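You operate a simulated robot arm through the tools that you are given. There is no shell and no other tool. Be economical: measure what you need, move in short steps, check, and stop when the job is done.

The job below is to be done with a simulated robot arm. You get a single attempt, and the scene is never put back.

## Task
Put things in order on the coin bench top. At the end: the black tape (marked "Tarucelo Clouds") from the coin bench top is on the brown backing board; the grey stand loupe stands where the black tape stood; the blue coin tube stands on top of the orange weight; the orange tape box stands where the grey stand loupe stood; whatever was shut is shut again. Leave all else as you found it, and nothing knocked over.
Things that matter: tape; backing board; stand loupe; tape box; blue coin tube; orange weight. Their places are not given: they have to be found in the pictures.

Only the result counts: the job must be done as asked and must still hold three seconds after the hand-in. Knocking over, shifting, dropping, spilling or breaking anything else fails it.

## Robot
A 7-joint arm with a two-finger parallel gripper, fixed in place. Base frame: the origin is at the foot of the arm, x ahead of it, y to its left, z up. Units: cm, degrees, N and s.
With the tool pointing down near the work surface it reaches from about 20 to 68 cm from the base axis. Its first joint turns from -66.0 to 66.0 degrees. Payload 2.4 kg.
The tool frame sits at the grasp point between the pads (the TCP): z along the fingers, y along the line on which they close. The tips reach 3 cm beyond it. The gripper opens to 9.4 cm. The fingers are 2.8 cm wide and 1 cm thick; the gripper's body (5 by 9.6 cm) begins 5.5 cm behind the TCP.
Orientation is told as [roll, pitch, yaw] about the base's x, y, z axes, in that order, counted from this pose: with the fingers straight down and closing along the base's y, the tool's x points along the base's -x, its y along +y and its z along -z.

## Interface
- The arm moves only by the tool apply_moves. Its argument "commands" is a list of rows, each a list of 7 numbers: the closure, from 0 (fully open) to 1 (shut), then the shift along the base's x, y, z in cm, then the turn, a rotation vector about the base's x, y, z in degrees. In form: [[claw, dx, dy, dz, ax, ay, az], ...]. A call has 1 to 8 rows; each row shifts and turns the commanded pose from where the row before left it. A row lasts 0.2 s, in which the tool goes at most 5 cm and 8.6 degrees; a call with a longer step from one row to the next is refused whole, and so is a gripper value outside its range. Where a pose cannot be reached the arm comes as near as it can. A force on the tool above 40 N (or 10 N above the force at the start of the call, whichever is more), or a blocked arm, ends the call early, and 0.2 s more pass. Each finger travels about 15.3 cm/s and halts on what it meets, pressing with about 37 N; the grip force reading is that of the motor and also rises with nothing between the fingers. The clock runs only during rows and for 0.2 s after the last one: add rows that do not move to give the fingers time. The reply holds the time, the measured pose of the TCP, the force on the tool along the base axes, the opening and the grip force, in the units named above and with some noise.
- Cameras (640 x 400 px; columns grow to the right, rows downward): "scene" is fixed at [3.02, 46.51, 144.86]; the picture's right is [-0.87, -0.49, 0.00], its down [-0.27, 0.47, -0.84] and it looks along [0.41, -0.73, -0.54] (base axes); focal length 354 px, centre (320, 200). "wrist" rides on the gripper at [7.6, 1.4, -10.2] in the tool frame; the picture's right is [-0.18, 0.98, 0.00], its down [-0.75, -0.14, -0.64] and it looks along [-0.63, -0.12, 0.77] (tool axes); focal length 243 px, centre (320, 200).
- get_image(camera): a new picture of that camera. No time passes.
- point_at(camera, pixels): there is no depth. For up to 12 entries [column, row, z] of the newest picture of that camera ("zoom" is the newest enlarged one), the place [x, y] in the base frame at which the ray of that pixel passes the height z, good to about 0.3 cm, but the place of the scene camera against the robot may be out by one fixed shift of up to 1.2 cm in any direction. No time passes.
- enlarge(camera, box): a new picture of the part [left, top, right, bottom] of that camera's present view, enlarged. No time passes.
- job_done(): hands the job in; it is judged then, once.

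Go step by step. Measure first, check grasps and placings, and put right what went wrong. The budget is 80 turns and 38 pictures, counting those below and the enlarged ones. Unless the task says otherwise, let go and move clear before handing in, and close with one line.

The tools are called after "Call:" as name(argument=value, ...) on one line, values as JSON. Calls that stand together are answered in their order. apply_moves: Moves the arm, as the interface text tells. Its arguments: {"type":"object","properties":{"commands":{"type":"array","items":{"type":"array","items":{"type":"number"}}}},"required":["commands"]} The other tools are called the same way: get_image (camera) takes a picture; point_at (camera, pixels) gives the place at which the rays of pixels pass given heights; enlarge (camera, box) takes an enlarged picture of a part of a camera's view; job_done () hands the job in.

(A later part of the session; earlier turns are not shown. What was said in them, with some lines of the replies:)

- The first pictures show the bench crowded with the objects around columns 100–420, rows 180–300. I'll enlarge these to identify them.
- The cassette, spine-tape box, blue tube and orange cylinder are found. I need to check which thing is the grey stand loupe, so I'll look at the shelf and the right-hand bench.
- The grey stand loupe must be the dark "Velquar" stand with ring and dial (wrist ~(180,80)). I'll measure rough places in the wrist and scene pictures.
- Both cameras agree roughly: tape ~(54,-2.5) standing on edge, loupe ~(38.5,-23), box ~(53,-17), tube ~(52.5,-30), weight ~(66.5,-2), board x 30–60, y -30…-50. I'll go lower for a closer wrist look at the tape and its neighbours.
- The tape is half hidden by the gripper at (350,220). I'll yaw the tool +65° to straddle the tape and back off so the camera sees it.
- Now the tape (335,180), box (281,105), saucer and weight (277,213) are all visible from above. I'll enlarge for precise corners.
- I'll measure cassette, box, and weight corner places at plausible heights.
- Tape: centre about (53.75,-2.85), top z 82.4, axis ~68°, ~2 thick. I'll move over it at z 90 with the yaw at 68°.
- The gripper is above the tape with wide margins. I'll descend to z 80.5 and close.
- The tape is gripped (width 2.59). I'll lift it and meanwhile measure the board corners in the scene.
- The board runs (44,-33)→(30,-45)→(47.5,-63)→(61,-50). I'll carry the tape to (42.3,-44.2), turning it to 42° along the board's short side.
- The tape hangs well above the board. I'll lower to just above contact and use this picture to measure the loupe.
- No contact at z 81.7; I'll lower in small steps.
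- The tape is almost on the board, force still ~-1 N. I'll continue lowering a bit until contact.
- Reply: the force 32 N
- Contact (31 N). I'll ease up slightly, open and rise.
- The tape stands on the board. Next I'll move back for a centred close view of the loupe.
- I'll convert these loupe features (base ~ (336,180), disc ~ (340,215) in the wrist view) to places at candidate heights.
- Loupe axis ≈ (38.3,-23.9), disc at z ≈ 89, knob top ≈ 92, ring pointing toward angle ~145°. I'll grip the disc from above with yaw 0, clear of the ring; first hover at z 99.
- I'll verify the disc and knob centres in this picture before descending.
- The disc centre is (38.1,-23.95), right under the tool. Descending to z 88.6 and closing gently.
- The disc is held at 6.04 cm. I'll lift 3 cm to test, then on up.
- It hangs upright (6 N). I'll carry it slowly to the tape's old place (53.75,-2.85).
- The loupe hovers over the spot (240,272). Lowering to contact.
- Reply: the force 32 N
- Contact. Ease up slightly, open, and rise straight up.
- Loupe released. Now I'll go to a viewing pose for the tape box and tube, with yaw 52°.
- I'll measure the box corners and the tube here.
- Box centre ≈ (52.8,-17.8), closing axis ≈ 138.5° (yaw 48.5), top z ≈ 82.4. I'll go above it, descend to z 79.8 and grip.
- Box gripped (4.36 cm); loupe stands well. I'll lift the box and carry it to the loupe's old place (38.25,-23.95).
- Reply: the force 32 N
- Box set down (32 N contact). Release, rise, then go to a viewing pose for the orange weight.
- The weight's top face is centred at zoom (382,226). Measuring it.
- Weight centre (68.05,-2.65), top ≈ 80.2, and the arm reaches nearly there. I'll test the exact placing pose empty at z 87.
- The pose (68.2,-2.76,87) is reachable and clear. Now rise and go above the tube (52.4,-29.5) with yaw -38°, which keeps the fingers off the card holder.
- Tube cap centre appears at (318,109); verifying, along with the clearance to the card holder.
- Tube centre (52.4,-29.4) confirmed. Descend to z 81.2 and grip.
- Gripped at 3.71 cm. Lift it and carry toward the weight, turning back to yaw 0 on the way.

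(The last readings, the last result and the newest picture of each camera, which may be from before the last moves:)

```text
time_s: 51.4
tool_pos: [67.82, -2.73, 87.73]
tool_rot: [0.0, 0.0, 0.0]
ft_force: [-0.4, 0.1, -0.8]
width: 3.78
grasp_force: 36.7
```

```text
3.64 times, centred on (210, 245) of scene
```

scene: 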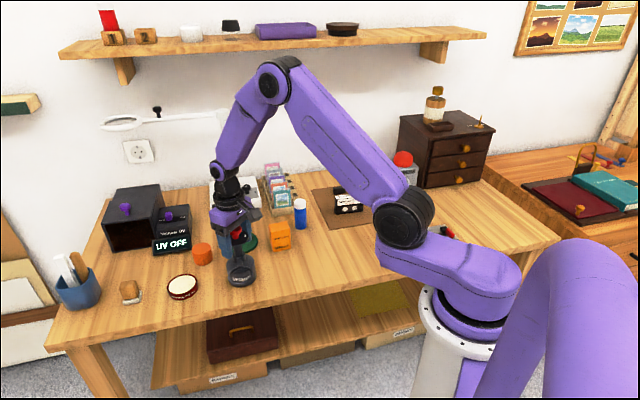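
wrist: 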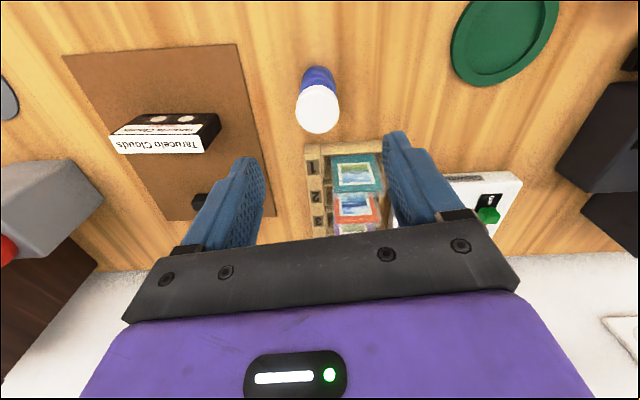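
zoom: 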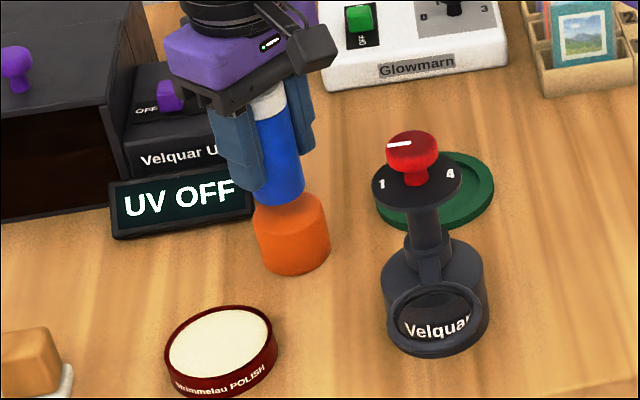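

The tube hangs just above the weight. I'll check its alignment numerically within this same picture, where the camera shift cancels.

Call:
point_at(camera="zoom", pixels=[[279, 192, 82.5], [289, 211, 80.2], [253, 208, 80.2], [325, 212, 80.2], [305, 190, 82.5], [253, 194, 82.5]])

```text
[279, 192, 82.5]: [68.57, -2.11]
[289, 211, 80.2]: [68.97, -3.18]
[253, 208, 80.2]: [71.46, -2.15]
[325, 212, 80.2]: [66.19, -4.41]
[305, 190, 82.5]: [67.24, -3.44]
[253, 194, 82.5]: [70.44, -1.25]
```

The offset is small (≈0.3 in x). I'll correct to (68.1,-2.85) and lower gently.

Call:
apply_moves(commands=[[0.8, 0.3, -0.1, 0, 0, 0, 0], [0.8, 0, 0, -1, 0, 0, 0], [0.8, 0, 0, -0.6, 0, 0, 0], [0.8, 0, 0, -0.2, 0, 0, 0], [0.8, 0, 0, 0, 0, 0, 0]])

```text
time_s: 52.6
tool_pos: [68.21, -2.78, 85.85]
tool_rot: [0.0, 0.0, 0.0]
ft_force: [0.7, 1.1, -0.9]
width: 3.73
grasp_force: 36.8
```

Call:
apply_moves(commands=[[0.8, -0.1, 0, -0.15, 0, 0, 0], [0.8, 0, 0, -0.1, 0, 0, 0], [0.8, 0, 0, -0.1, 0, 0, 0], [0.8, 0, 0, -0.1, 0, 0, 0], [0.8, 0, 0, -0.1, 0, 0, 0], [0.8, 0, 0, -0.1, 0, 0, 0]])

```text
time_s: 54.0
tool_pos: [68.22, -2.77, 85.41]
tool_rot: [0.0, -0.4, 0.1]
ft_force: [-2.1, 1.6, 28.4]
width: 3.71
grasp_force: 37.0
```

Contact (28 N). One look before releasing.

Call:
enlarge(camera="scene", box=[165, 205, 245, 275])

```text
5.71 times, centred on (205, 240) of scene
```

zoom: 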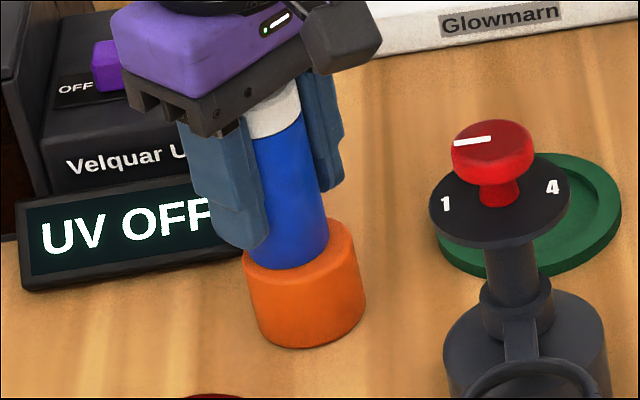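

The tube sits ~0.45 cm off-centre toward the image left (+x,+y). I'll raise slightly, shift by (-0.35,-0.2) and set it down again.

Call:
apply_moves(commands=[[0.8, 0, 0, 0.6, 0, 0, 0], [0.8, -0.4, -0.2, 0, 0, 0, 0], [0.8, 0, 0, 0, 0, 0, 0], [0.8, 0, 0, -0.3, 0, 0, 0], [0.8, 0, 0, -0.1, 0, 0, 0], [0.8, 0, 0, -0.08, 0, 0, 0]])

```text
time_s: 55.4
tool_pos: [67.59, -3.04, 85.45]
tool_rot: [0.0, -0.3, 0.0]
ft_force: [-2.9, -0.3, 15.4]
width: 3.76
grasp_force: 36.5
```

In contact (15 N). Open and rise straight up.

Call:
apply_moves(commands=[[0.6, 0, 0, 0, 0, 0, 0], [0.3, 0, 0, 0, 0, 0, 0], [0.1, 0, 0, 0, 0, 0, 0], [0.1, 0, 0, 0, 0, 0, 0], [0.1, 0, 0, 2, 0, 0, 0], [0.1, 0, 0, 4, 0, 0, 0], [0.1, 0, 0, 4, 0, 0, 0], [0.1, -3, -3, 2, 0, 0, 0]])

Call:
apply_moves(commands=[[0.1, -4, -2, 2, 0, 0, 0], [0.1, -4, -2, 2, 0, 0, 0], [0.1, -4, 0, 2, 0, 0, 0], [0.1, -4, 0, 1, 0, 0, 0]])

Call:
enlarge(camera="scene", box=[150, 190, 270, 300])

Call:
get_image(camera="scene")

```text
time_s: 57.2
tool_pos: [64.44, -6.03, 97.18]
tool_rot: [0.0, 0.0, 0.0]
ft_force: [0.1, -0.2, -0.5]
width: 8.46
grasp_force: 0.0
```

```text
time_s: 58.2
tool_pos: [48.43, -9.83, 104.27]
tool_rot: [-0.1, 0.1, 0.0]
ft_force: [-0.8, -0.8, 0.6]
width: 8.5
grasp_force: 0.1
```

```text
3.64 times, centred on (210, 245) of scene
```

zoom: 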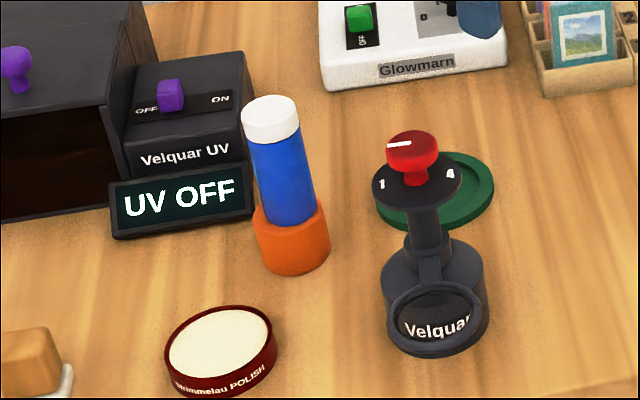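

```text
3 pictures are left
```

scene: 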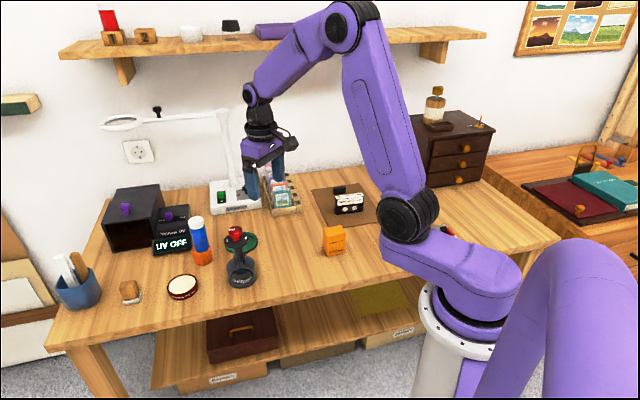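

The pictures show everything in place: tube on the weight (200,240), loupe at (240,260), box at (334,240), tape on the board (348,203), and nothing else looks shifted. I'm handing in.

Call:
job_done()

```text
The job is handed in.
```

The job is handed in: the tape stands on the brown board, the loupe where the tape stood, the tape box where the loupe stood, and the blue tube on the orange weight. Nothing was opened or knocked over.
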